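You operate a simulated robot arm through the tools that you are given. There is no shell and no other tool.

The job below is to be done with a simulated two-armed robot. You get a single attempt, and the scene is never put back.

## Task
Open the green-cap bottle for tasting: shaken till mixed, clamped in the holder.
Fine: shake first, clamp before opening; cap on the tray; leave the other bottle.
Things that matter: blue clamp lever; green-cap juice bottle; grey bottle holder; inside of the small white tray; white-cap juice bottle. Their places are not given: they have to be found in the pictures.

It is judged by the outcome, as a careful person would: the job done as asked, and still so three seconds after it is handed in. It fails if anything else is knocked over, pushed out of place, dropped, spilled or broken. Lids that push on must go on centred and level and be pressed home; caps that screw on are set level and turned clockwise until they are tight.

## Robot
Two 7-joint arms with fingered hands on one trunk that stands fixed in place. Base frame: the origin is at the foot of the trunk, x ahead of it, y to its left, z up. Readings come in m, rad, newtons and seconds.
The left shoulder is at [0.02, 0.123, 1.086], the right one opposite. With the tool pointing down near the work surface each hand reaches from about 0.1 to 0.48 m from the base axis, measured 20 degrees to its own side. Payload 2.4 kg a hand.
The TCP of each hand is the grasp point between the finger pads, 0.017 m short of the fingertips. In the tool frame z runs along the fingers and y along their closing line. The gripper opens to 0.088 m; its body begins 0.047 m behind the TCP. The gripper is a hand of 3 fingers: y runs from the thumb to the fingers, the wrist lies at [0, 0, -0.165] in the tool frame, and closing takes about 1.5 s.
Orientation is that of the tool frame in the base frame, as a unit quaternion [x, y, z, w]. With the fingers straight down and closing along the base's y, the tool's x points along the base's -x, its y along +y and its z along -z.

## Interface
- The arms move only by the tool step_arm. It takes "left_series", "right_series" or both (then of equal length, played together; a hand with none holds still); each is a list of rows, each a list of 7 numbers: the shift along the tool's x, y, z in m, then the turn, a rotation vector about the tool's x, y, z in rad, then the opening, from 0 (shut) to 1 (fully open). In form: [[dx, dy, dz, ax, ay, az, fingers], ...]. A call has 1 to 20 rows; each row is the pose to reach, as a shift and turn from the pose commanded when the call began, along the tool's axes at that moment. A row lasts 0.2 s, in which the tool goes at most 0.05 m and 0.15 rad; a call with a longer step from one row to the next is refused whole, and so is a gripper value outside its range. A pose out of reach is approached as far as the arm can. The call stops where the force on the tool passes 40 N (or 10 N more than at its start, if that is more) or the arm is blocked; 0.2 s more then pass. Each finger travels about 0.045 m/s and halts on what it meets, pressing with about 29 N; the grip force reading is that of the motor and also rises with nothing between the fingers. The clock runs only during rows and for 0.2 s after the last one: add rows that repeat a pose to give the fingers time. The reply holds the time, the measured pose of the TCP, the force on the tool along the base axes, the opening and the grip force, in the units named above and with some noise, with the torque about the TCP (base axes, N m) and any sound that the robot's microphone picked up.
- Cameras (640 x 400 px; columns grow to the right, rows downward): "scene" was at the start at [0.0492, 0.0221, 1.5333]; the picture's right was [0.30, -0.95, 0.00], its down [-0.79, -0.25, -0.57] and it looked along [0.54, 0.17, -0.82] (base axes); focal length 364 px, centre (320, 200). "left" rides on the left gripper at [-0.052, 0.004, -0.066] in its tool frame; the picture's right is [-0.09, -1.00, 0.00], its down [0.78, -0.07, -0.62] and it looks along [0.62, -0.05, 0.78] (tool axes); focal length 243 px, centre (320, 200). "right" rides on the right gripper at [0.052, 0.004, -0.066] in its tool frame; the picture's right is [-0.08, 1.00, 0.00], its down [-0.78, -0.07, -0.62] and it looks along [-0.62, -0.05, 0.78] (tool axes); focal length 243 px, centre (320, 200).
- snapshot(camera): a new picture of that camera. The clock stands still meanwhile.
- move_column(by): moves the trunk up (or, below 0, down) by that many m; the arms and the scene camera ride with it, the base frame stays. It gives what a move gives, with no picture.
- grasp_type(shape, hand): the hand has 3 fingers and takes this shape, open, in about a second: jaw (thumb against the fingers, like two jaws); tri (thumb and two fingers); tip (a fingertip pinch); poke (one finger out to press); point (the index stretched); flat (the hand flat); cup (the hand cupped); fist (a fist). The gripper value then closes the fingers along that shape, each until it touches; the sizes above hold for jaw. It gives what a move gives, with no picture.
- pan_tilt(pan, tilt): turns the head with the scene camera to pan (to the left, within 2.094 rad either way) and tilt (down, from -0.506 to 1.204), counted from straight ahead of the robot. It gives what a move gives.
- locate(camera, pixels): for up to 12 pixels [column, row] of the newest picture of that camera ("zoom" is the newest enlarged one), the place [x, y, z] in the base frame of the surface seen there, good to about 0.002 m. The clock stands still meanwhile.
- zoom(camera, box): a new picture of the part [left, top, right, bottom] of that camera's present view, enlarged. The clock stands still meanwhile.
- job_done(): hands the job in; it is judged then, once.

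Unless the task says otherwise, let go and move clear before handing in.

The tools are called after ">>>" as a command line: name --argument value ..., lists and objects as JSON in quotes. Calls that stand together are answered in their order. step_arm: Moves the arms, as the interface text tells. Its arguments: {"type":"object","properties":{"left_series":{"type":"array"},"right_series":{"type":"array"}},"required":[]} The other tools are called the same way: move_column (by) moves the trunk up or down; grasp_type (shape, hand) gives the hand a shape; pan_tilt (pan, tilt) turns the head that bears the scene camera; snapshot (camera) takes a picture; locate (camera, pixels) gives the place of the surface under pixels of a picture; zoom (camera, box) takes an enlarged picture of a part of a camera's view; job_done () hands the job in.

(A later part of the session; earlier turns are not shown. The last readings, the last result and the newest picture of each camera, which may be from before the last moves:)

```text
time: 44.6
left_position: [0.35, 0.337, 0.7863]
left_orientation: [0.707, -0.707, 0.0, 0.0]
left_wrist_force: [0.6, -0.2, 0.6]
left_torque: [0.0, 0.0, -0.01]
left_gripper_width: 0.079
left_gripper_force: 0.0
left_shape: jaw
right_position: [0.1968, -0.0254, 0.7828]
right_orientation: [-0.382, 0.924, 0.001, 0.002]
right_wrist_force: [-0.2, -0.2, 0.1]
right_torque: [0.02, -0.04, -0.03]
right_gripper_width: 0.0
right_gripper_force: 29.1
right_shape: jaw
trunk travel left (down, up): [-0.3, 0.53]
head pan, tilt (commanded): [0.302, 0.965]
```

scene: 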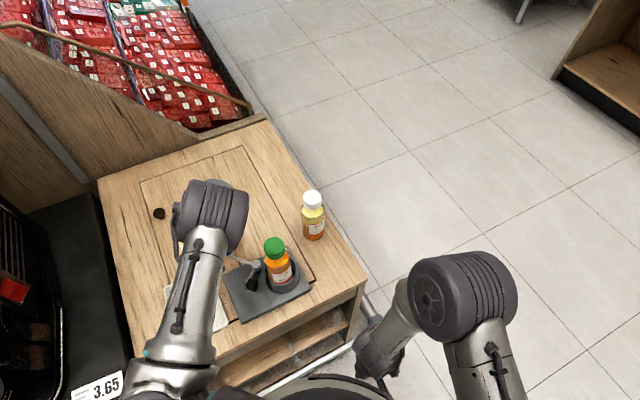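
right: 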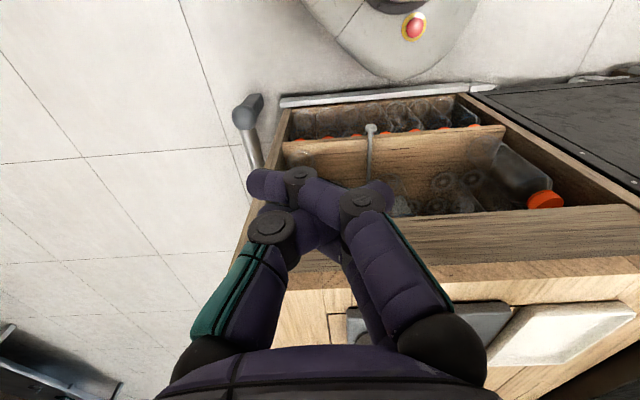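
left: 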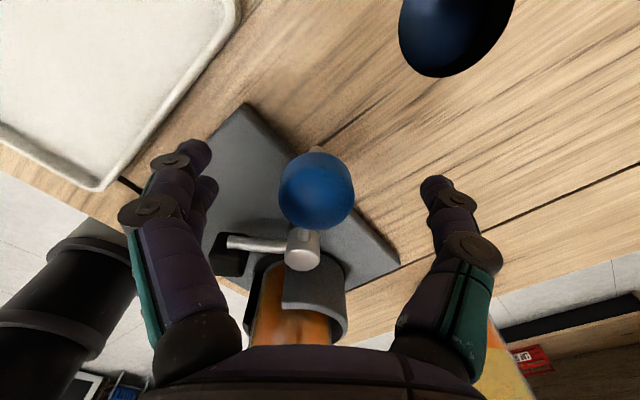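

The arm simply holds its reached pose, so I can go on from there. I'll move the closed right hand over the table strip to about (0.195,0.195,0.765), below the left arm.

>>> step_arm --right_series '[[-0.022, 0.0224, 0.003, 0, 0, 0, 0], [-0.044, 0.0449, 0.006, 0, 0, 0, 0], [-0.066, 0.0673, 0.009, 0, 0, 0, 0], [-0.088, 0.0897, 0.012, 0, 0, 0, 0], [-0.11, 0.1121, 0.015, 0, 0, 0, 0], [-0.132, 0.1346, 0.018, 0, 0, 0, 0], [-0.154, 0.157, 0.018, 0, 0, 0, 0], [-0.154, 0.157, 0.018, 0, 0, 0, 0]]'

>>> snapshot --camera "scene"

>>> snapshot --camera "right"

```text
time: 46.4
left_position: [0.3481, 0.3378, 0.7857]
left_orientation: [0.707, -0.707, 0.0, 0.0]
left_wrist_force: [0.4, -0.2, -0.2]
left_torque: [-0.02, 0.05, -0.01]
left_gripper_width: 0.0789
left_gripper_force: 0.1
left_shape: jaw
right_position: [0.1191, 0.0493, 0.768]
right_orientation: [-0.381, 0.925, 0.001, 0.001]
right_wrist_force: [-0.2, -0.3, 0.2]
right_torque: [-0.01, 0.01, -0.01]
right_gripper_width: 0.0
right_gripper_force: 29.0
right_shape: jaw
right hand out of reach, approached as far as the arm can: row 1, 2, 3, 4, 5, 6, 7, 8
trunk travel left (down, up): [-0.3, 0.53]
head pan, tilt (commanded): [0.302, 0.965]
```

```text
taken
```

scene: 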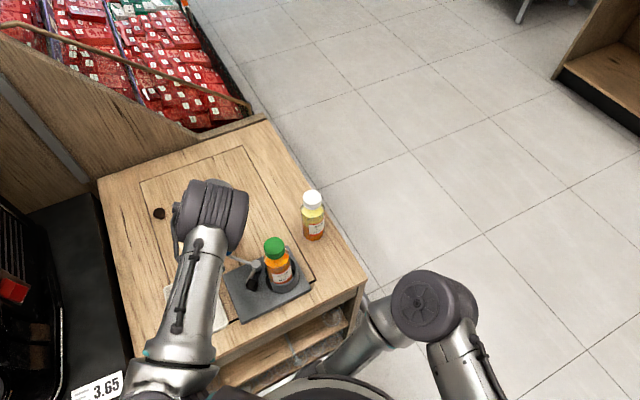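

```text
taken
```

right: 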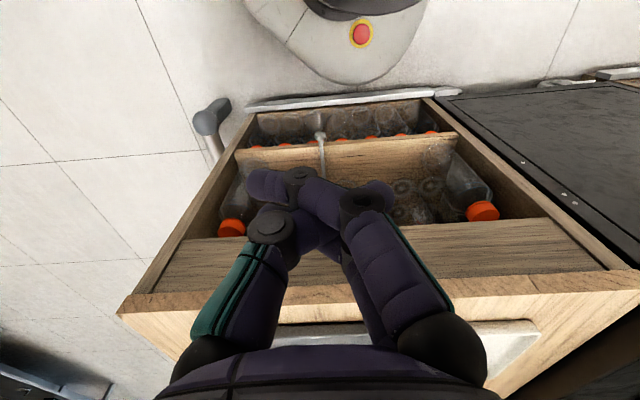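

With the 45° yaw the arm cannot extend forward. I'll turn the right hand's yaw back toward straight ahead while moving forward, to see whether that frees the reach.

>>> step_arm --right_series '[[-0.013, -0.003, 0, 0, 0, 0.131, 0], [-0.026, -0.006, 0, 0, 0, 0.262, 0], [-0.039, -0.009, 0, 0, 0, 0.393, 0], [-0.052, -0.012, 0, 0, 0, 0.524, 0], [-0.065, -0.015, 0, 0, 0, 0.655, 0], [-0.078, -0.018, 0, 0, 0, 0.785, 0], [-0.092, -0.021, 0, 0, 0, 0.785, 0], [-0.092, -0.021, 0, 0, 0, 0.785, 0]]'

>>> snapshot --camera "scene"

```text
time: 48.2
left_position: [0.3504, 0.337, 0.7857]
left_orientation: [-0.707, 0.707, 0.0, 0.0]
left_wrist_force: [0.0, 0.2, 0.7]
left_torque: [0.0, 0.04, 0.02]
left_gripper_width: 0.079
left_gripper_force: 0.0
left_shape: jaw
right_position: [0.2004, 0.0971, 0.77]
right_orientation: [0.002, 1.0, -0.002, 0.0]
right_wrist_force: [-0.2, 0.5, 0.2]
right_torque: [0.05, -0.02, 0.0]
right_gripper_width: 0.0
right_gripper_force: 29.2
right_shape: jaw
trunk travel left (down, up): [-0.3, 0.53]
head pan, tilt (commanded): [0.302, 0.965]
```

```text
taken
```

scene: 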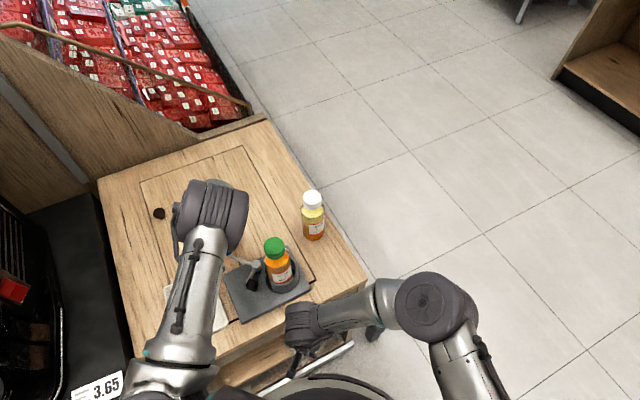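

With yaw at zero the right hand reached (0.200,0.097,0.770) freely. I'll continue in +y to about (0.195,0.195,0.765).

>>> step_arm --right_series '[[0.001, 0.025, 0.001, 0, 0, 0, 0], [0.003, 0.05, 0.003, 0, 0, 0, 0], [0.004, 0.075, 0.004, 0, 0, 0, 0], [0.005, 0.098, 0.005, 0, 0, 0, 0], [0.005, 0.098, 0.005, 0, 0, 0, 0]]'

>>> snapshot --camera "scene"

>>> snapshot --camera "right"

>>> snapshot --camera "left"

```text
time: 49.4
left_position: [0.3503, 0.3366, 0.7852]
left_orientation: [0.707, -0.707, 0.0, 0.001]
left_wrist_force: [-0.2, -0.1, 0.1]
left_torque: [-0.02, -0.02, -0.01]
left_gripper_width: 0.079
left_gripper_force: 0.1
left_shape: jaw
right_position: [0.1875, 0.1553, 0.772]
right_orientation: [0.0, 1.0, 0.001, -0.001]
right_wrist_force: [-0.1, -0.2, 0.0]
right_torque: [-0.02, 0.01, 0.02]
right_gripper_width: 0.0004
right_gripper_force: 29.1
right_shape: jaw
right hand out of reach, approached as far as the arm can: row 3, 4, 5
trunk travel left (down, up): [-0.3, 0.53]
head pan, tilt (commanded): [0.302, 0.965]
```

```text
taken
```

scene: 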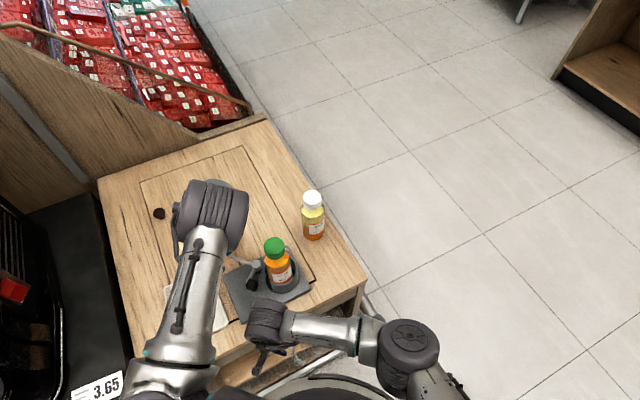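

```text
taken
```

right: 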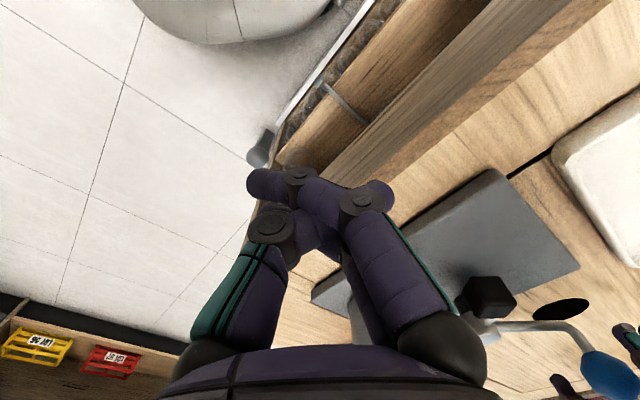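

```text
taken
```

left: 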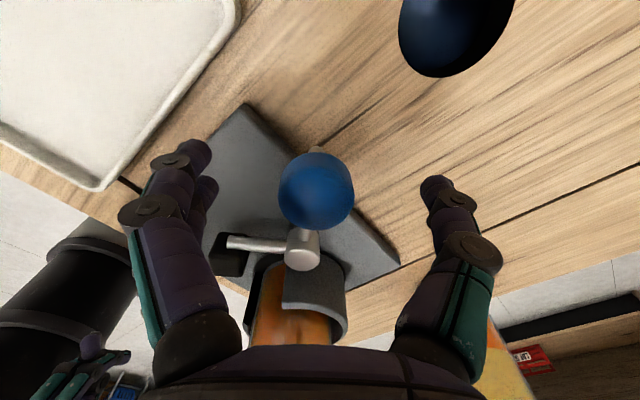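

With the hand vertical the right arm limits near (0.188,0.155). I'll lean the hand 30° (fingers pointing down and to the left) so the wrist stays further right, and move closer to the plate edge.

>>> step_arm --right_series '[[-0.003, 0.008, 0.002, -0.131, 0, 0, 0], [-0.006, 0.015, 0.004, -0.262, 0, 0, 0], [-0.009, 0.022, 0.005, -0.393, 0, 0, 0], [-0.0125, 0.03, 0.007, -0.5236, 0, 0, 0], [-0.0125, 0.03, 0.007, -0.5236, 0, 0, 0]]'

>>> snapshot --camera "scene"

>>> snapshot --camera "right"

```text
time: 50.6
left_position: [0.3498, 0.3379, 0.7856]
left_orientation: [0.707, -0.707, 0.001, 0.0]
left_wrist_force: [0.6, -0.3, 0.0]
left_torque: [0.04, 0.01, 0.02]
left_gripper_width: 0.0787
left_gripper_force: 0.1
left_shape: jaw
right_position: [0.2, 0.1854, 0.766]
right_orientation: [0.001, 0.966, 0.259, 0.0]
right_wrist_force: [-0.1, -0.5, -0.6]
right_torque: [0.02, 0.0, 0.02]
right_gripper_width: 0.0001
right_gripper_force: 29.0
right_shape: jaw
trunk travel left (down, up): [-0.3, 0.53]
head pan, tilt (commanded): [0.302, 0.965]
```

```text
taken
```

scene: 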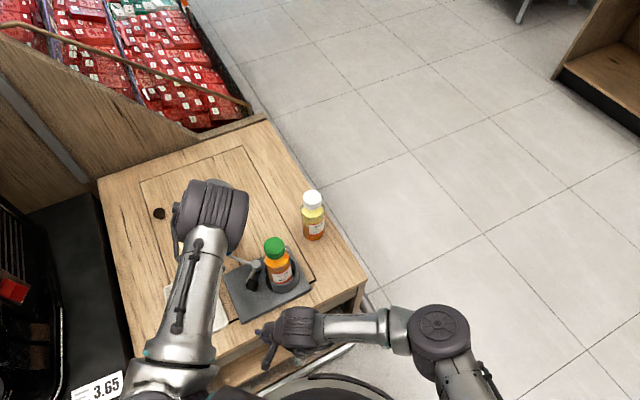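

```text
taken
```

right: 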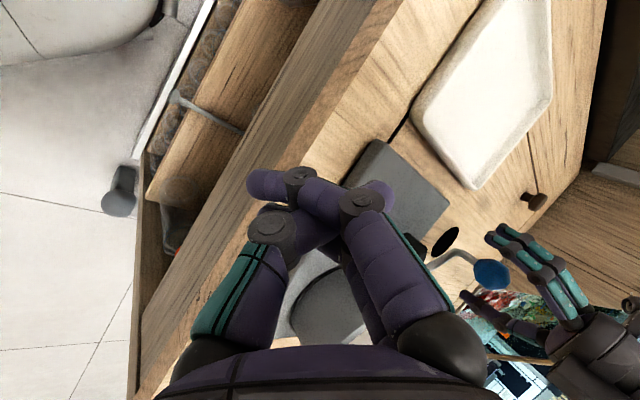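

The leaned right hand reaches (0.200,0.185,0.766), but fully closed fingers cross over and make a poor stop. I'll lift a little and switch that hand to the poke shape, so a single straight fingertip can brace the plate edge.

>>> step_arm --right_series '[[0, 0.001, -0.022, 0, 0, 0, 0], [0, 0.003, -0.045, 0, 0, 0, 0], [0, 0.004, -0.067, 0, 0, 0, 0]]'

>>> grasp_type --hand "right" --shape "poke"

>>> snapshot --camera "right"

>>> snapshot --camera "scene"

```text
time: 51.4
left_position: [0.3501, 0.3378, 0.7845]
left_orientation: [0.707, -0.707, 0.0, 0.0]
left_wrist_force: [-0.4, -0.2, -0.1]
left_torque: [0.02, 0.02, 0.02]
left_gripper_width: 0.0789
left_gripper_force: 0.1
left_shape: jaw
right_position: [0.2004, 0.1549, 0.8298]
right_orientation: [0.0, 0.966, 0.259, 0.001]
right_wrist_force: [0.0, -1.0, 0.6]
right_torque: [-0.01, 0.03, 0.02]
right_gripper_width: 0.0
right_gripper_force: 29.3
right_shape: jaw
trunk travel left (down, up): [-0.3, 0.53]
head pan, tilt (commanded): [0.302, 0.965]
```

```text
time: 52.3
left_position: [0.3491, 0.3374, 0.7852]
left_orientation: [-0.707, 0.707, 0.0, 0.0]
left_wrist_force: [0.3, 0.0, 0.9]
left_torque: [0.03, 0.01, 0.02]
left_gripper_width: 0.079
left_gripper_force: 0.0
left_shape: jaw
right_position: [0.2009, 0.1552, 0.8297]
right_orientation: [0.0, 0.966, 0.258, 0.0]
right_wrist_force: [0.4, 0.3, -0.8]
right_torque: [-0.03, 0.01, 0.04]
right_gripper_width: 0.0
right_gripper_force: 0.0
right_shape: poke
trunk travel left (down, up): [-0.3, 0.53]
head pan, tilt (commanded): [0.302, 0.965]
```

```text
taken
```

right: 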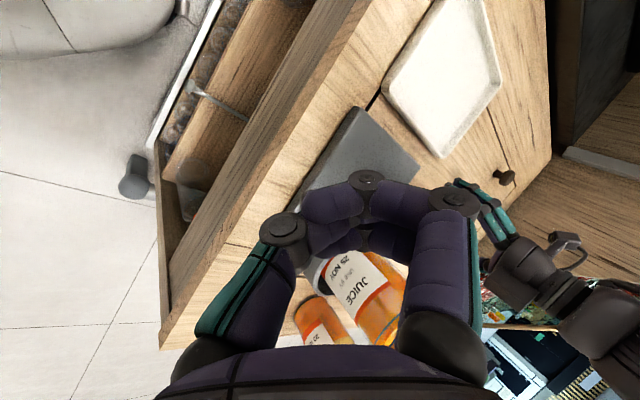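

```text
taken
```

scene: 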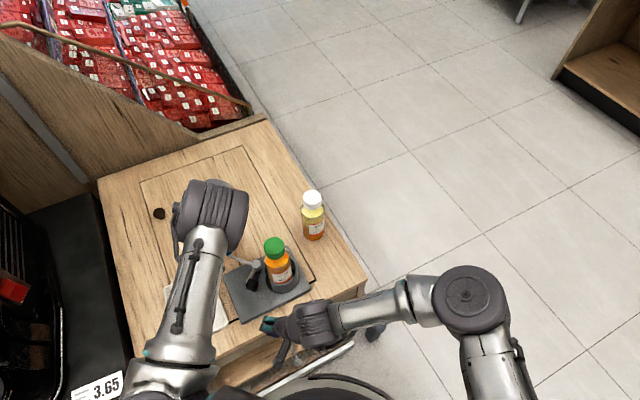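

The fingers look curled because the last opening value was 0. I'll open this shape to see the poking finger.

>>> step_arm --right_series '[[0, 0, 0, 0, 0, 0, 1], [0, 0, 0, 0, 0, 0, 1], [0, 0, 0, 0, 0, 0, 1], [0, 0, 0, 0, 0, 0, 1], [0, 0, 0, 0, 0, 0, 1], [0, 0, 0, 0, 0, 0, 1]]'

>>> snapshot --camera "right"

>>> zoom --camera "scene" --box '[220, 280, 360, 390]'

```text
time: 53.7
left_position: [0.3499, 0.3363, 0.7839]
left_orientation: [0.707, -0.707, 0.0, 0.001]
left_wrist_force: [-0.6, -0.7, 0.5]
left_torque: [0.03, -0.03, 0.05]
left_gripper_width: 0.0791
left_gripper_force: 0.1
left_shape: jaw
right_position: [0.201, 0.1552, 0.831]
right_orientation: [0.0, 0.966, 0.258, 0.0]
right_wrist_force: [-0.6, -0.8, -0.7]
right_torque: [0.02, 0.0, 0.02]
right_gripper_width: 0.0
right_gripper_force: 0.1
right_shape: poke
trunk travel left (down, up): [-0.3, 0.53]
head pan, tilt (commanded): [0.302, 0.965]
```

```text
taken
```

right: 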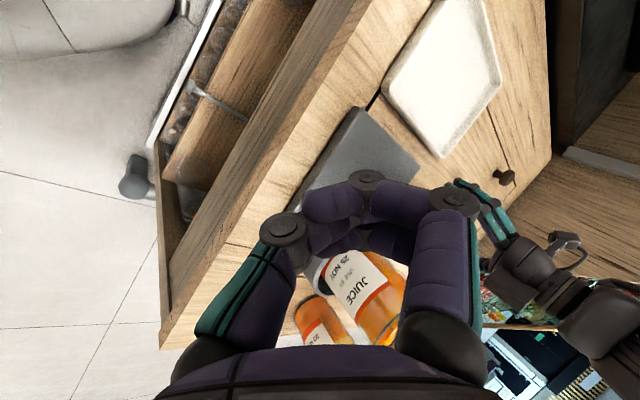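

```text
3.64 times, centred on (290, 335) of scene
```

zoom: 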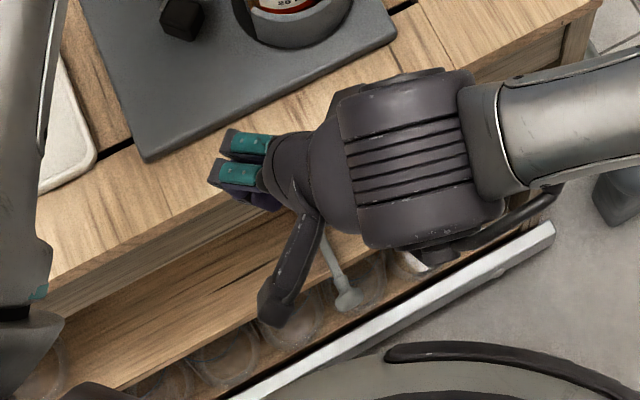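

The poke shape here is a closed beak of all tips. I'll try the point shape, which should stretch the index finger.

>>> grasp_type --hand "right" --shape "point"

>>> snapshot --camera "right"

>>> zoom --camera "scene" --box '[220, 280, 360, 390]'

```text
time: 54.6
left_position: [0.3499, 0.3382, 0.7852]
left_orientation: [0.707, -0.707, 0.0, 0.0]
left_wrist_force: [0.9, 0.6, -0.6]
left_torque: [-0.02, 0.01, 0.01]
left_gripper_width: 0.079
left_gripper_force: 0.1
left_shape: jaw
right_position: [0.2007, 0.1552, 0.83]
right_orientation: [0.0, 0.966, 0.258, 0.0]
right_wrist_force: [-0.1, 0.1, 0.1]
right_torque: [-0.01, 0.0, 0.01]
right_gripper_width: 0.0001
right_gripper_force: 0.0
right_shape: point
trunk travel left (down, up): [-0.3, 0.53]
head pan, tilt (commanded): [0.302, 0.965]
```

```text
taken
```

right: 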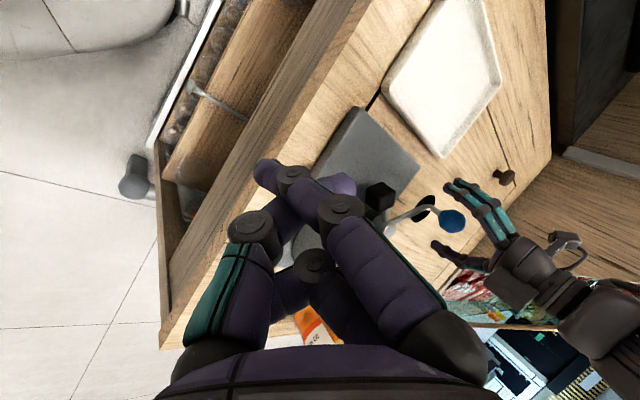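

```text
3.64 times, centred on (290, 335) of scene
```

zoom: 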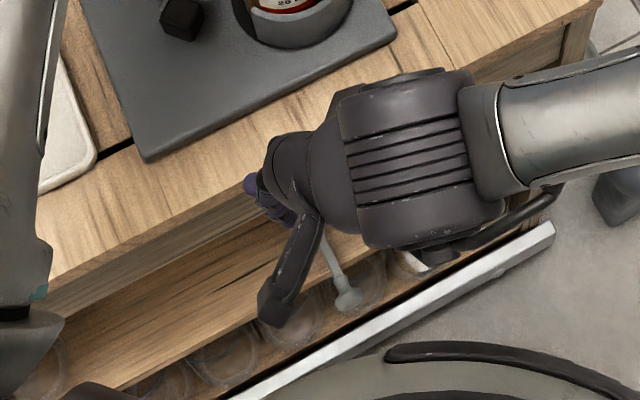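

The point shape still leaves bent, crossed fingers. I'll try the fist, whose knuckle block may serve as a solid stop.

>>> grasp_type --hand "right" --shape "fist"

>>> snapshot --camera "right"

>>> zoom --camera "scene" --box '[220, 280, 360, 390]'

```text
time: 55.5
left_position: [0.3495, 0.3376, 0.7841]
left_orientation: [-0.707, 0.708, 0.0, 0.0]
left_wrist_force: [-0.8, 0.4, -0.1]
left_torque: [-0.02, -0.01, -0.01]
left_gripper_width: 0.0788
left_gripper_force: 0.0
left_shape: jaw
right_position: [0.2004, 0.1551, 0.8309]
right_orientation: [0.0, 0.966, 0.257, 0.0]
right_wrist_force: [-0.5, -0.4, -0.8]
right_torque: [-0.03, 0.0, 0.02]
right_gripper_width: 0.0
right_gripper_force: 0.0
right_shape: fist
trunk travel left (down, up): [-0.3, 0.53]
head pan, tilt (commanded): [0.302, 0.965]
```

```text
taken
```

right: 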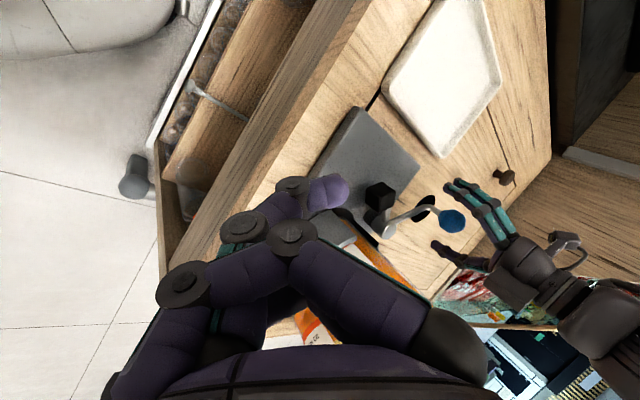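

```text
3.64 times, centred on (290, 335) of scene
```

zoom: 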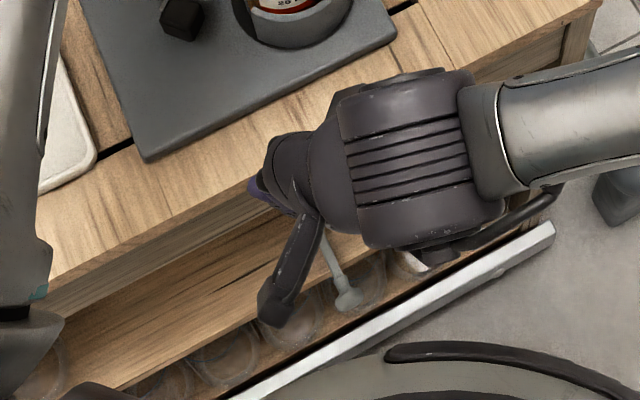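

None of the single-finger shapes gives a clean post, so I'll go back to jaw with the tips nearly together and instead press the plate down firmly near its bottom corner, at about (0.25,0.25). First I'll bring the right hand above that spot.

>>> grasp_type --hand "right" --shape "jaw"

>>> step_arm --right_series '[[0, 0, 0, 0, 0, 0, 0.5], [0, 0, 0, 0, 0, 0, 0.25], [0, 0, 0, 0, 0, 0, 0.2], [-0.0125, 0.0145, 0.0199, 0, 0, 0, 0.2], [-0.025, 0.029, 0.0398, 0, 0, 0, 0.2], [-0.0375, 0.0434, 0.0597, 0, 0, 0, 0.2], [-0.05, 0.0579, 0.0796, 0, 0, 0, 0.2], [-0.05, 0.0579, 0.0796, 0, 0, 0, 0.2]]'

>>> snapshot --camera "right"

>>> zoom --camera "scene" --box '[200, 220, 340, 340]'

```text
time: 56.4
left_position: [0.3499, 0.3366, 0.7847]
left_orientation: [0.708, -0.706, 0.0, 0.0]
left_wrist_force: [-0.3, -0.1, -0.7]
left_torque: [0.0, 0.03, -0.01]
left_gripper_width: 0.0791
left_gripper_force: 0.1
left_shape: jaw
right_position: [0.2009, 0.1564, 0.8299]
right_orientation: [0.0, 0.966, 0.258, -0.001]
right_wrist_force: [-1.4, -0.1, -0.2]
right_torque: [-0.02, 0.0, 0.0]
right_gripper_width: 0.0877
right_gripper_force: 0.1
right_shape: jaw
trunk travel left (down, up): [-0.3, 0.53]
head pan, tilt (commanded): [0.302, 0.965]
```

```text
time: 58.2
left_position: [0.3493, 0.3367, 0.7859]
left_orientation: [-0.707, 0.707, 0.0, -0.001]
left_wrist_force: [1.0, -0.1, 0.7]
left_torque: [-0.01, 0.0, 0.01]
left_gripper_width: 0.0791
left_gripper_force: 0.0
left_shape: jaw
right_position: [0.232, 0.2198, 0.797]
right_orientation: [0.0, 0.966, 0.258, 0.001]
right_wrist_force: [-0.3, -0.1, -0.3]
right_torque: [-0.01, 0.0, 0.02]
right_gripper_width: 0.0178
right_gripper_force: 0.1
right_shape: jaw
right hand out of reach, approached as far as the arm can: row 6, 7, 8
trunk travel left (down, up): [-0.3, 0.53]
head pan, tilt (commanded): [0.302, 0.965]
```

```text
taken
```

right: 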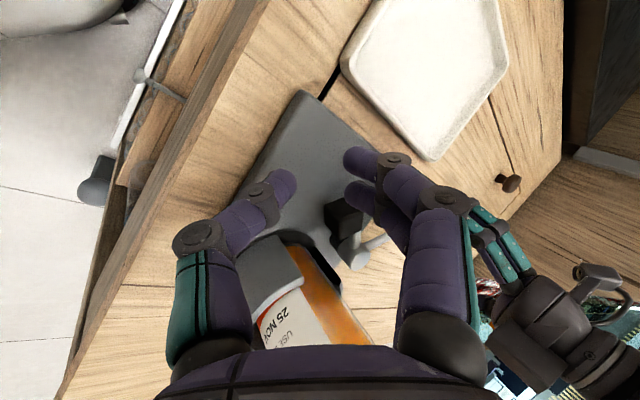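

```text
3.33 times, centred on (270, 280) of scene
```

zoom: 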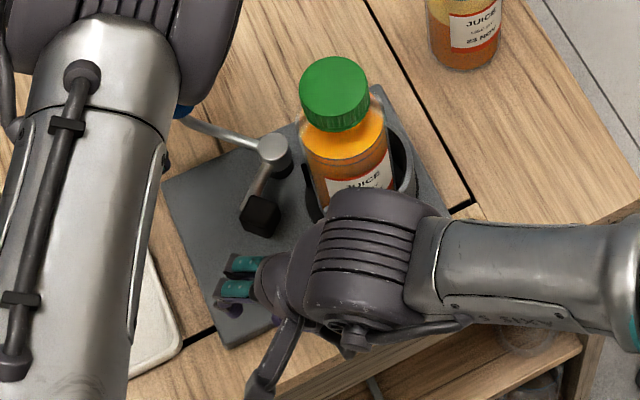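

The arm stopped at (0.232,0.220,0.797) with a 30° lean. I'll increase the lean to 45° so the wrist can stay back, and move on to about (0.245,0.245,0.787).

>>> step_arm --right_series '[[-0.004, 0.0056, 0.0071, -0.131, 0, 0, 0.2], [-0.008, 0.011, 0.014, -0.2618, 0, 0, 0.2], [-0.013, 0.0167, 0.0212, -0.2618, 0, 0, 0.2], [-0.013, 0.0167, 0.0212, -0.2618, 0, 0, 0.2]]'

>>> snapshot --camera "right"

>>> zoom --camera "scene" --box '[200, 220, 340, 340]'

```text
time: 59.2
left_position: [0.3489, 0.3369, 0.7854]
left_orientation: [0.708, -0.707, 0.001, 0.0]
left_wrist_force: [-0.9, 0.2, 0.7]
left_torque: [0.01, 0.01, -0.02]
left_gripper_width: 0.0791
left_gripper_force: 0.1
left_shape: jaw
right_position: [0.2387, 0.2403, 0.79]
right_orientation: [0.0, 0.924, 0.383, 0.002]
right_wrist_force: [-0.4, -0.2, -0.1]
right_torque: [-0.02, -0.01, 0.01]
right_gripper_width: 0.0174
right_gripper_force: 0.2
right_shape: jaw
right hand out of reach, approached as far as the arm can: row 3, 4
trunk travel left (down, up): [-0.3, 0.53]
head pan, tilt (commanded): [0.302, 0.965]
```

```text
taken
```

right: 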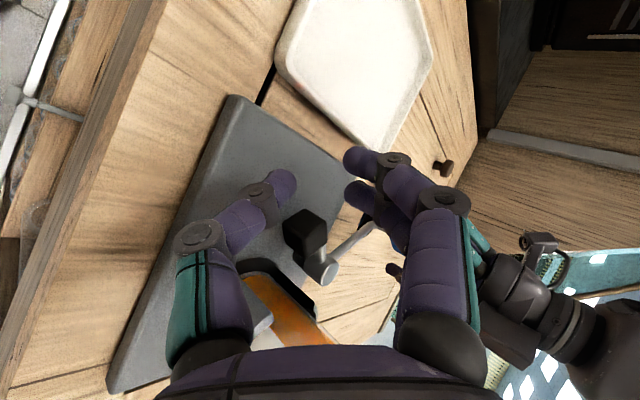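

```text
3.33 times, centred on (270, 280) of scene
```

zoom: 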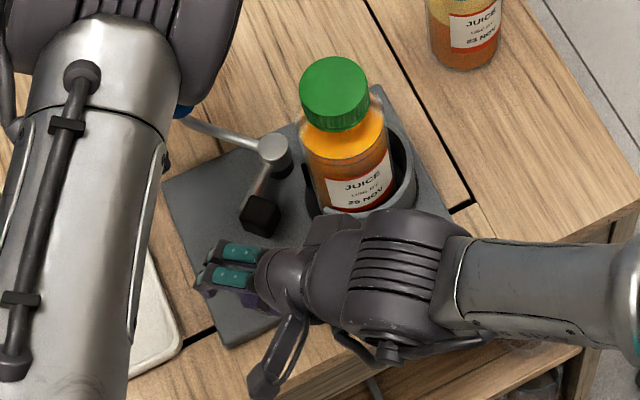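

With the 45° lean the thumb is the lowest point and the fingers sit higher, so I can hook the thumb tip against the plate's side face just outside its near-right edge. I'll back off to (0.211,0.227) and descend to z 0.739.

>>> step_arm --right_series '[[0.014, -0.01, 0.0005, 0, 0, 0, 0.2], [0.0277, -0.0203, 0.0009, 0, 0, 0, 0.2], [0.0277, -0.0288, 0.0094, 0, 0, 0, 0.2], [0.0277, -0.0373, 0.0179, 0, 0, 0, 0.2], [0.0277, -0.0458, 0.0264, 0, 0, 0, 0.2], [0.0277, -0.0458, 0.0264, 0, 0, 0, 0.2]]'

>>> snapshot --camera "right"

>>> zoom --camera "scene" --box '[200, 220, 340, 340]'

```text
time: 60.6
left_position: [0.3493, 0.3377, 0.7851]
left_orientation: [-0.707, 0.707, 0.0, 0.001]
left_wrist_force: [0.2, -0.6, -0.8]
left_torque: [-0.03, -0.01, -0.02]
left_gripper_width: 0.0786
left_gripper_force: 0.1
left_shape: jaw
right_position: [0.2105, 0.2269, 0.7377]
right_orientation: [0.0, 0.924, 0.382, 0.0]
right_wrist_force: [0.2, 0.3, -0.1]
right_torque: [0.02, 0.05, 0.04]
right_gripper_width: 0.018
right_gripper_force: 0.1
right_shape: jaw
trunk travel left (down, up): [-0.3, 0.53]
head pan, tilt (commanded): [0.302, 0.965]
```

```text
taken
```

right: 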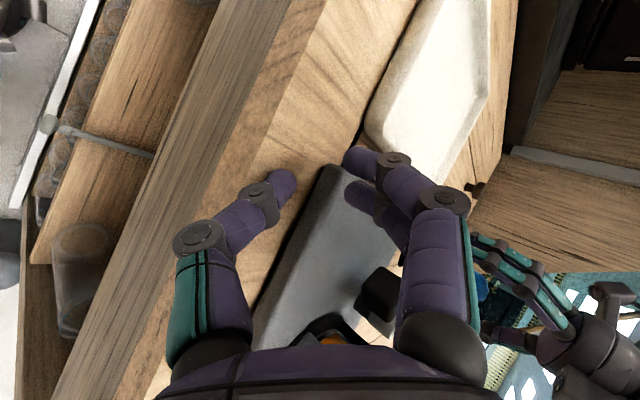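

```text
3.33 times, centred on (270, 280) of scene
```

zoom: 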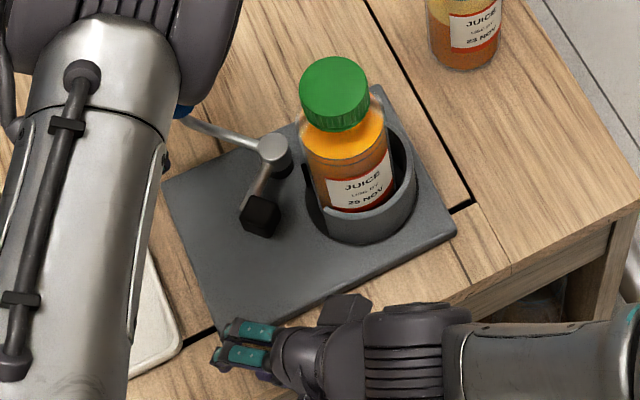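

The thumb is beside the plate's near-right edge (right camera: thumb tip at (287,182), plate corner near (328,168)). I'll locate these before moving in.

>>> locate --camera "right" --pixels '[[287, 182], [270, 200], [332, 172], [318, 185], [300, 225], [285, 255], [355, 158], [355, 192], [310, 175], [372, 140], [380, 290], [345, 235]]'

```text
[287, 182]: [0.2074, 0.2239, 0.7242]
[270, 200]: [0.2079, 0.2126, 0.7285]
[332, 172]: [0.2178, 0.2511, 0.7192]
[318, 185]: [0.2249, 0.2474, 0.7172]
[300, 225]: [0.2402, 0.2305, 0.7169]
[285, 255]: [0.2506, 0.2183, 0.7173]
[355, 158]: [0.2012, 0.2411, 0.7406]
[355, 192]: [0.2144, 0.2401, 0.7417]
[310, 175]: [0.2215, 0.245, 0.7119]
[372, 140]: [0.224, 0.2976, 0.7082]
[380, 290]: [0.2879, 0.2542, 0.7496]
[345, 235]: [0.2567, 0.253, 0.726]
```

The thumb centre is about 2 cm short of the edge, and the fingertips are a bit low over the plate. I'll open slightly and rise 4.5 mm, then slide forward until the thumb just meets the plate edge.

>>> step_arm --right_series '[[0, 0.0032, -0.0032, 0, 0, 0, 0.35], [0, 0.0032, -0.0032, 0, 0, 0, 0.35], [-0.006, 0.0074, 0.0011, 0, 0, 0, 0.35], [-0.012, 0.0117, 0.0053, 0, 0, 0, 0.35], [-0.0155, 0.0141, 0.0078, 0, 0, 0, 0.35], [-0.0165, 0.0149, 0.0085, 0, 0, 0, 0.35], [-0.0165, 0.0149, 0.0085, 0, 0, 0, 0.35]]'

>>> snapshot --camera "right"

>>> zoom --camera "scene" --box '[200, 220, 340, 340]'

```text
time: 62.2
left_position: [0.3497, 0.3363, 0.7869]
left_orientation: [0.707, -0.707, 0.0, 0.0]
left_wrist_force: [-0.1, -0.4, 1.0]
left_torque: [-0.02, 0.03, 0.0]
left_gripper_width: 0.0791
left_gripper_force: 0.1
left_shape: jaw
right_position: [0.2211, 0.2369, 0.7458]
right_orientation: [0.0, 0.924, 0.382, 0.001]
right_wrist_force: [-0.4, 0.2, -0.7]
right_torque: [0.01, -0.02, -0.01]
right_gripper_width: 0.0307
right_gripper_force: 0.1
right_shape: jaw
right hand out of reach, approached as far as the arm can: row 4, 5, 6, 7
trunk travel left (down, up): [-0.3, 0.53]
head pan, tilt (commanded): [0.302, 0.965]
```

```text
taken
```

right: 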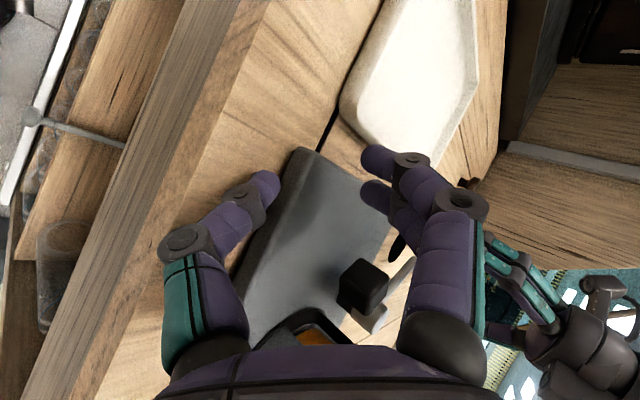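

```text
3.33 times, centred on (270, 280) of scene
```

zoom: 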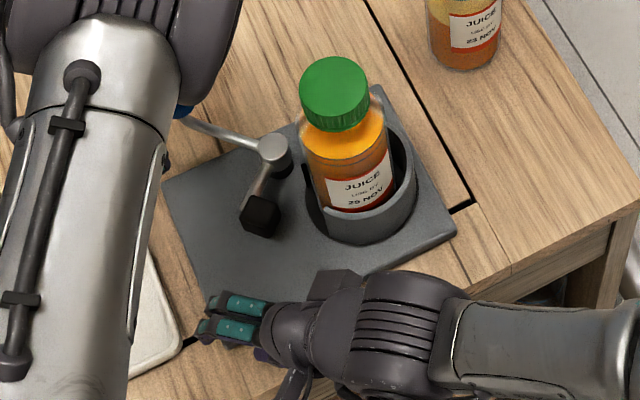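

The arm reaches its limit 9 mm short of the edge in this roll. I'll lift slightly and roll the hand 45° about its own axis, which keeps the thumb lowest but should free the wrist.

>>> step_arm --right_series '[[0, 0.0092, -0.0262, 0, 0, 0, 0.3], [0.006, 0.006, -0.022, 0, 0, -0.14, 0.2], [0.012, 0.003, -0.018, 0, 0, -0.28, 0.2], [0.0195, 0.0018, -0.0155, 0, 0, -0.42, 0.2], [0.0195, 0.0018, -0.0155, 0, 0, -0.56, 0.2], [0.0195, 0.0018, -0.0155, 0, 0, -0.7, 0.2], [0.0195, 0.0018, -0.0155, 0, 0, -0.785, 0.2], [0.0195, 0.0018, -0.0155, 0, 0, -0.785, 0.2]]'

>>> snapshot --camera "right"

>>> zoom --camera "scene" --box '[200, 220, 340, 340]'

```text
time: 64.0
left_position: [0.349, 0.3373, 0.7847]
left_orientation: [0.707, -0.707, -0.001, 0.001]
left_wrist_force: [0.3, 0.1, 0.5]
left_torque: [-0.02, 0.02, -0.06]
left_gripper_width: 0.0792
left_gripper_force: 0.1
left_shape: jaw
right_position: [0.2001, 0.225, 0.7572]
right_orientation: [-0.354, 0.853, 0.354, 0.147]
right_wrist_force: [-0.2, -0.8, -0.1]
right_torque: [0.0, 0.0, -0.01]
right_gripper_width: 0.0179
right_gripper_force: 0.0
right_shape: jaw
trunk travel left (down, up): [-0.3, 0.53]
head pan, tilt (commanded): [0.302, 0.965]
```

```text
taken
```

right: 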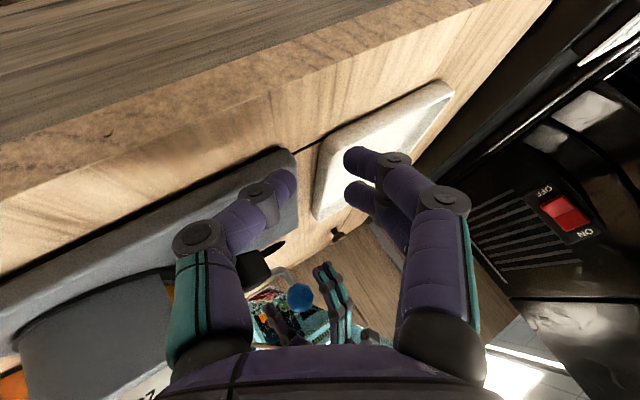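

```text
3.33 times, centred on (270, 280) of scene
```

zoom: 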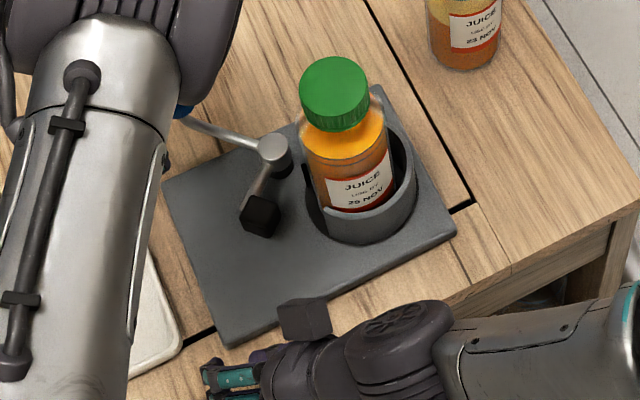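

The roll freed the wrist and the full pose was reached. Now I'll lower 2.4 cm and slide forward along (0.7,0.7) until the thumb tip meets the plate edge, watching the force.

>>> step_arm --right_series '[[0.006, -0.006, 0.0085, 0, 0, 0, 0.2], [0.012, -0.012, 0.0169, 0, 0, 0, 0.2], [0.0069, -0.0129, 0.0199, 0, 0, 0, 0.2], [0.0018, -0.0138, 0.0229, 0, 0, 0, 0.2], [-0.0016, -0.0144, 0.0249, 0, 0, 0, 0.2], [-0.0042, -0.0148, 0.0264, 0, 0, 0, 0.2], [-0.0042, -0.0148, 0.0264, 0, 0, 0, 0.2]]'

>>> snapshot --camera "right"

>>> zoom --camera "scene" --box '[200, 220, 340, 340]'

```text
time: 65.6
left_position: [0.3496, 0.338, 0.7849]
left_orientation: [0.707, -0.707, -0.001, -0.001]
left_wrist_force: [0.5, 0.1, 0.0]
left_torque: [0.02, 0.01, -0.05]
left_gripper_width: 0.079
left_gripper_force: 0.1
left_shape: jaw
right_position: [0.2009, 0.2238, 0.7511]
right_orientation: [-0.353, 0.854, 0.353, 0.148]
right_wrist_force: [-0.2, 0.0, 0.1]
right_torque: [0.0, -0.01, 0.03]
right_gripper_width: 0.0179
right_gripper_force: 0.0
right_shape: jaw
right hand out of reach, approached as far as the arm can: row 1, 2, 3, 4, 5, 6, 7
trunk travel left (down, up): [-0.3, 0.53]
head pan, tilt (commanded): [0.302, 0.965]
```

```text
taken
```

right: 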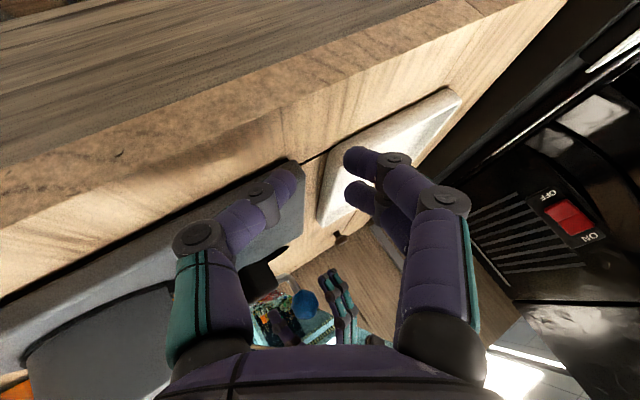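

```text
3.33 times, centred on (270, 280) of scene
```

zoom: 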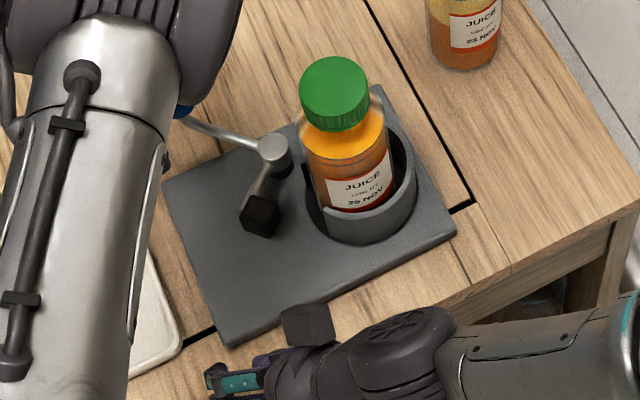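

The right arm is at a joint limit in this corner, so I'll change the plan: grip the cup's outer wall with the right hand from the -y side, where this arm moves freely, to hold the holder. First I'll withdraw the right hand to clear space.

>>> step_arm --right_series '[[0.0062, -0.0062, -0.0336, 0, 0, 0, 0.3], [0.0125, -0.0125, -0.0672, 0, 0, 0, 0.5], [0.0187, -0.0187, -0.1008, 0, 0, 0, 0.8], [0.0249, -0.0249, -0.1344, 0, 0, 0, 1], [0.0249, -0.0249, -0.1344, 0, 0, 0, 1]]'

>>> snapshot --camera "scene"

>>> zoom --camera "scene" --box '[210, 230, 330, 330]'

```text
time: 66.8
left_position: [0.3496, 0.3376, 0.7854]
left_orientation: [-0.707, 0.707, -0.001, 0.001]
left_wrist_force: [0.4, 0.1, -0.2]
left_torque: [0.01, 0.0, -0.01]
left_gripper_width: 0.079
left_gripper_force: 0.1
left_shape: jaw
right_position: [0.2063, 0.1018, 0.8191]
right_orientation: [-0.353, 0.854, 0.353, 0.145]
right_wrist_force: [-0.5, -1.0, -1.1]
right_torque: [0.02, 0.02, 0.01]
right_gripper_width: 0.0879
right_gripper_force: 0.1
right_shape: jaw
trunk travel left (down, up): [-0.3, 0.53]
head pan, tilt (commanded): [0.302, 0.965]
```

```text
taken
```

scene: 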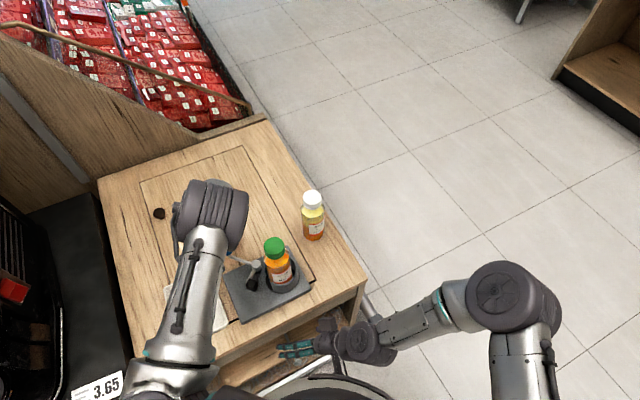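

```text
4.00 times, centred on (270, 280) of scene
```

zoom: 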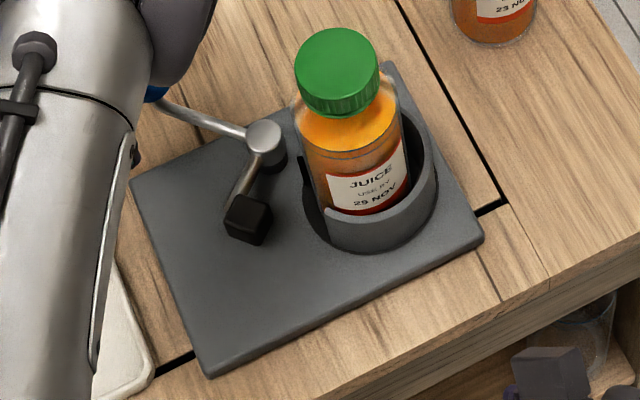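

The cup rim's near-right part is visible from (430,130) round to (330,212). I'll locate rim and outer wall points to aim the grip.

>>> locate --camera "zoom" --pixels '[[424, 130], [434, 155], [434, 175], [424, 194], [408, 207], [385, 216], [360, 219], [337, 213], [420, 220], [385, 240], [345, 235], [430, 200]]'

```text
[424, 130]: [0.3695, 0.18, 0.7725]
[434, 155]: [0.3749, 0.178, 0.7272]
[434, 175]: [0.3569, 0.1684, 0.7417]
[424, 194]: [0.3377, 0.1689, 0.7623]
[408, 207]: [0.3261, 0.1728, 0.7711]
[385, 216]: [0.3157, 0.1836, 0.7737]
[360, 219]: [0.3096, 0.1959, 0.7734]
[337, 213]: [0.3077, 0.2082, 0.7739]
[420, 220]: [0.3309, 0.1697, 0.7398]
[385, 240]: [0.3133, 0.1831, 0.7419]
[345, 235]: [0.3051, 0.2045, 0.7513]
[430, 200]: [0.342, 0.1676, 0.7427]
```

The cup axis is about (0.343,0.204) with outer radius 0.0375, so the 0.088 jaw fits round it. I'll swing the right hand to (0.325,0.06,0.82), pointing left (yaw 85°) and 27° down.

>>> step_arm --right_series '[[-0.0105, -0.0175, -0.005, -0.0092, -0.0539, -0.121, 1], [-0.021, -0.0351, -0.0099, -0.0184, -0.1077, -0.2419, 1], [-0.0315, -0.0526, -0.0149, -0.0277, -0.1616, -0.3629, 1], [-0.042, -0.0701, -0.0198, -0.0369, -0.2154, -0.4839, 1], [-0.0525, -0.0877, -0.0248, -0.0461, -0.2693, -0.6048, 1], [-0.063, -0.1052, -0.0297, -0.0553, -0.3231, -0.7258, 1], [-0.063, -0.1052, -0.0297, -0.0553, -0.3231, -0.7258, 1]]'

>>> snapshot --camera "right"

>>> snapshot --camera "scene"

```text
time: 68.4
left_position: [0.3492, 0.3365, 0.7856]
left_orientation: [0.707, -0.707, 0.0, 0.0]
left_wrist_force: [-1.0, 0.6, -0.2]
left_torque: [-0.01, -0.02, 0.0]
left_gripper_width: 0.0789
left_gripper_force: 0.2
left_shape: jaw
right_position: [0.3201, 0.0607, 0.8176]
right_orientation: [-0.577, 0.629, 0.352, 0.384]
right_wrist_force: [0.9, 0.8, 0.4]
right_torque: [-0.02, 0.02, -0.02]
right_gripper_width: 0.0878
right_gripper_force: 0.1
right_shape: jaw
trunk travel left (down, up): [-0.3, 0.53]
head pan, tilt (commanded): [0.302, 0.965]
```

```text
taken
```

right: 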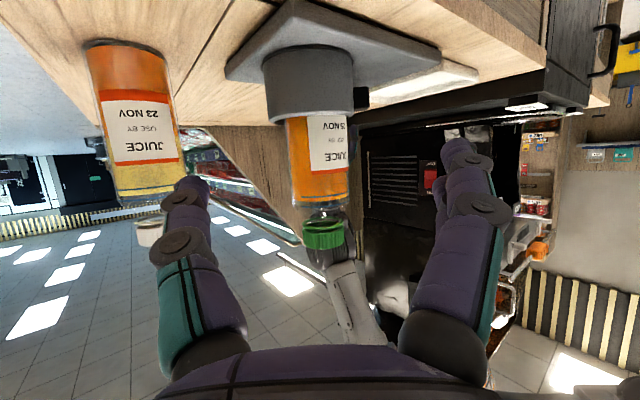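

```text
taken
```

scene: 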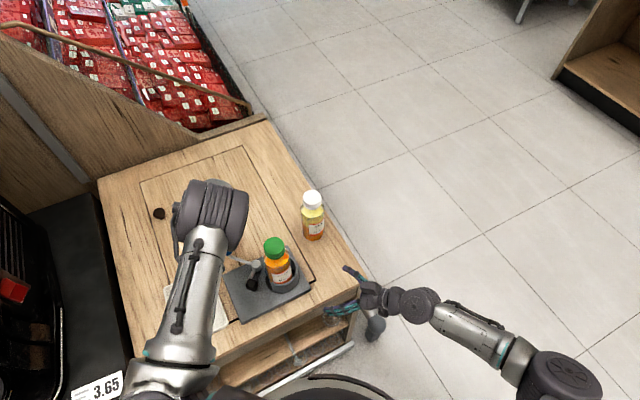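

The right hand is lined up with the cup (cup at column 310 between the fingers in the right camera). I'll lower to z 0.758 while still 10 cm short of it, and check alignment.

>>> step_arm --right_series '[[0.0132, -0.0035, 0.018, 0, 0, 0, 1], [0.0265, -0.007, 0.0361, 0, 0, 0, 1], [0.0397, -0.0105, 0.0541, 0, 0, 0, 1], [0.0397, -0.0105, 0.0541, 0, 0, 0, 1]]'

>>> snapshot --camera "right"

>>> zoom --camera "scene" --box '[230, 220, 390, 340]'

```text
time: 69.4
left_position: [0.3494, 0.3361, 0.7853]
left_orientation: [-0.707, 0.707, -0.001, -0.001]
left_wrist_force: [-0.6, 0.3, 0.9]
left_torque: [-0.01, -0.02, -0.02]
left_gripper_width: 0.0789
left_gripper_force: 0.2
left_shape: jaw
right_position: [0.3323, 0.0886, 0.758]
right_orientation: [-0.575, 0.629, 0.353, 0.385]
right_wrist_force: [1.0, 0.8, -0.5]
right_torque: [0.01, 0.03, 0.0]
right_gripper_width: 0.0881
right_gripper_force: 0.1
right_shape: jaw
trunk travel left (down, up): [-0.3, 0.53]
head pan, tilt (commanded): [0.302, 0.965]
```

```text
taken
```

right: 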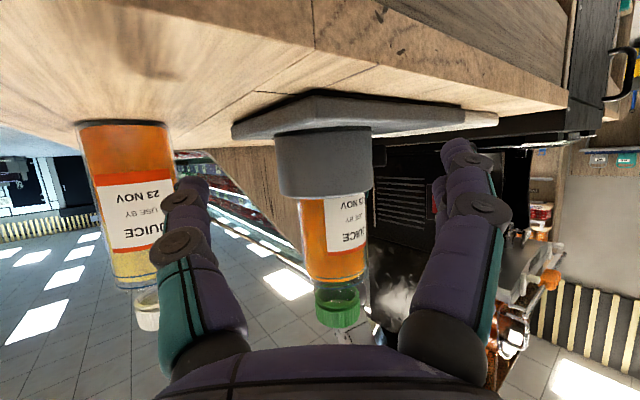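

```text
3.33 times, centred on (310, 280) of scene
```

zoom: 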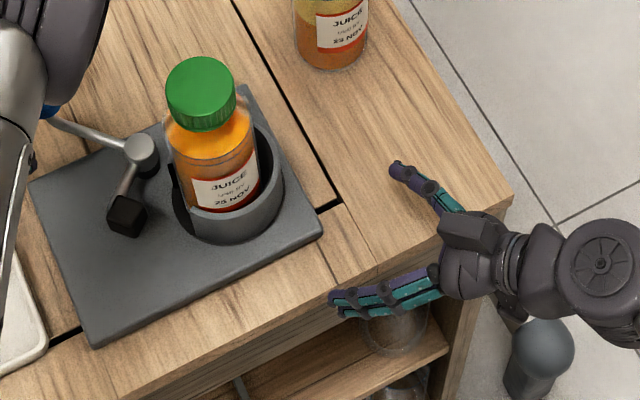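

The cup is centred (columns 277–372, centre 324). I'll advance 10 cm horizontally so the jaw straddles the cup wall.

>>> step_arm --right_series '[[-0.0119, 0, 0.0232, 0, 0, 0, 1], [-0.0239, 0, 0.0464, 0, 0, 0, 1], [-0.0358, 0, 0.0696, 0, 0, 0, 1], [-0.042, 0, 0.0816, 0, 0, 0, 1], [-0.0477, 0, 0.0928, 0, 0, 0, 1], [-0.0477, 0, 0.0928, 0, 0, 0, 1]]'

>>> snapshot --camera "right"

>>> zoom --camera "scene" --box '[210, 220, 350, 330]'

```text
time: 70.8
left_position: [0.35, 0.3376, 0.7861]
left_orientation: [0.708, -0.707, 0.0, -0.001]
left_wrist_force: [-0.2, 0.7, 0.5]
left_torque: [0.0, -0.02, 0.0]
left_gripper_width: 0.0791
left_gripper_force: 0.0
left_shape: jaw
right_position: [0.3377, 0.1962, 0.7658]
right_orientation: [-0.576, 0.63, 0.352, 0.383]
right_wrist_force: [1.3, -0.9, -0.5]
right_torque: [-0.01, 0.01, -0.01]
right_gripper_width: 0.088
right_gripper_force: 0.0
right_shape: jaw
right hand out of reach, approached as far as the arm can: row 5, 6
trunk travel left (down, up): [-0.3, 0.53]
head pan, tilt (commanded): [0.302, 0.965]
```

```text
taken
```

right: 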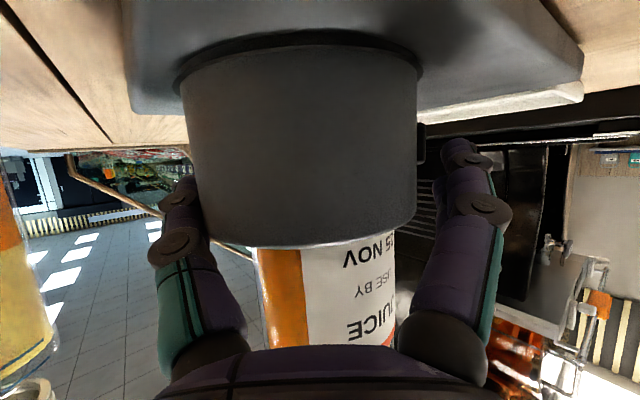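

```text
3.64 times, centred on (280, 275) of scene
```

zoom: 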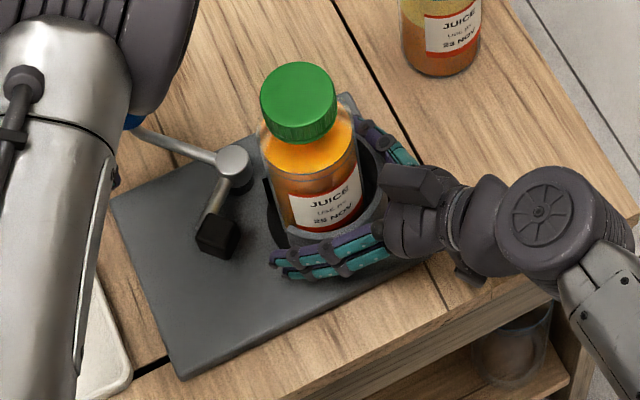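

The jaw straddles the cup but sits about 4–8 mm toward -x and a bit high (z 0.766). I'll make a small correction (+4, -3, -6 mm).

>>> step_arm --right_series '[[0.0033, -0.0022, 0.0002, 0, 0, 0, 1], [0.0065, -0.0043, 0.0003, 0, 0, 0, 1], [0.0065, -0.0043, 0.0003, 0, 0, 0, 1]]'

>>> snapshot --camera "right"

```text
time: 71.6
left_position: [0.3482, 0.3363, 0.7856]
left_orientation: [0.707, -0.707, 0.0, 0.0]
left_wrist_force: [-0.5, -0.2, -0.2]
left_torque: [0.02, 0.0, 0.03]
left_gripper_width: 0.079
left_gripper_force: 0.1
left_shape: jaw
right_position: [0.3381, 0.1925, 0.7644]
right_orientation: [-0.576, 0.63, 0.352, 0.384]
right_wrist_force: [0.0, 0.4, -0.3]
right_torque: [0.01, -0.02, 0.0]
right_gripper_width: 0.0881
right_gripper_force: 0.0
right_shape: jaw
right hand out of reach, approached as far as the arm can: row 2, 3
trunk travel left (down, up): [-0.3, 0.53]
head pan, tilt (commanded): [0.302, 0.965]
```

```text
taken
```

right: 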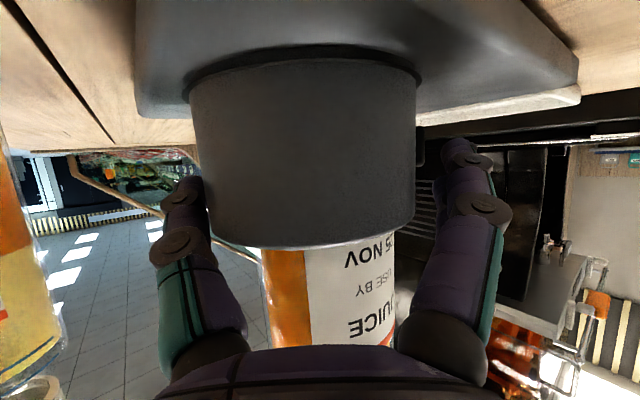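

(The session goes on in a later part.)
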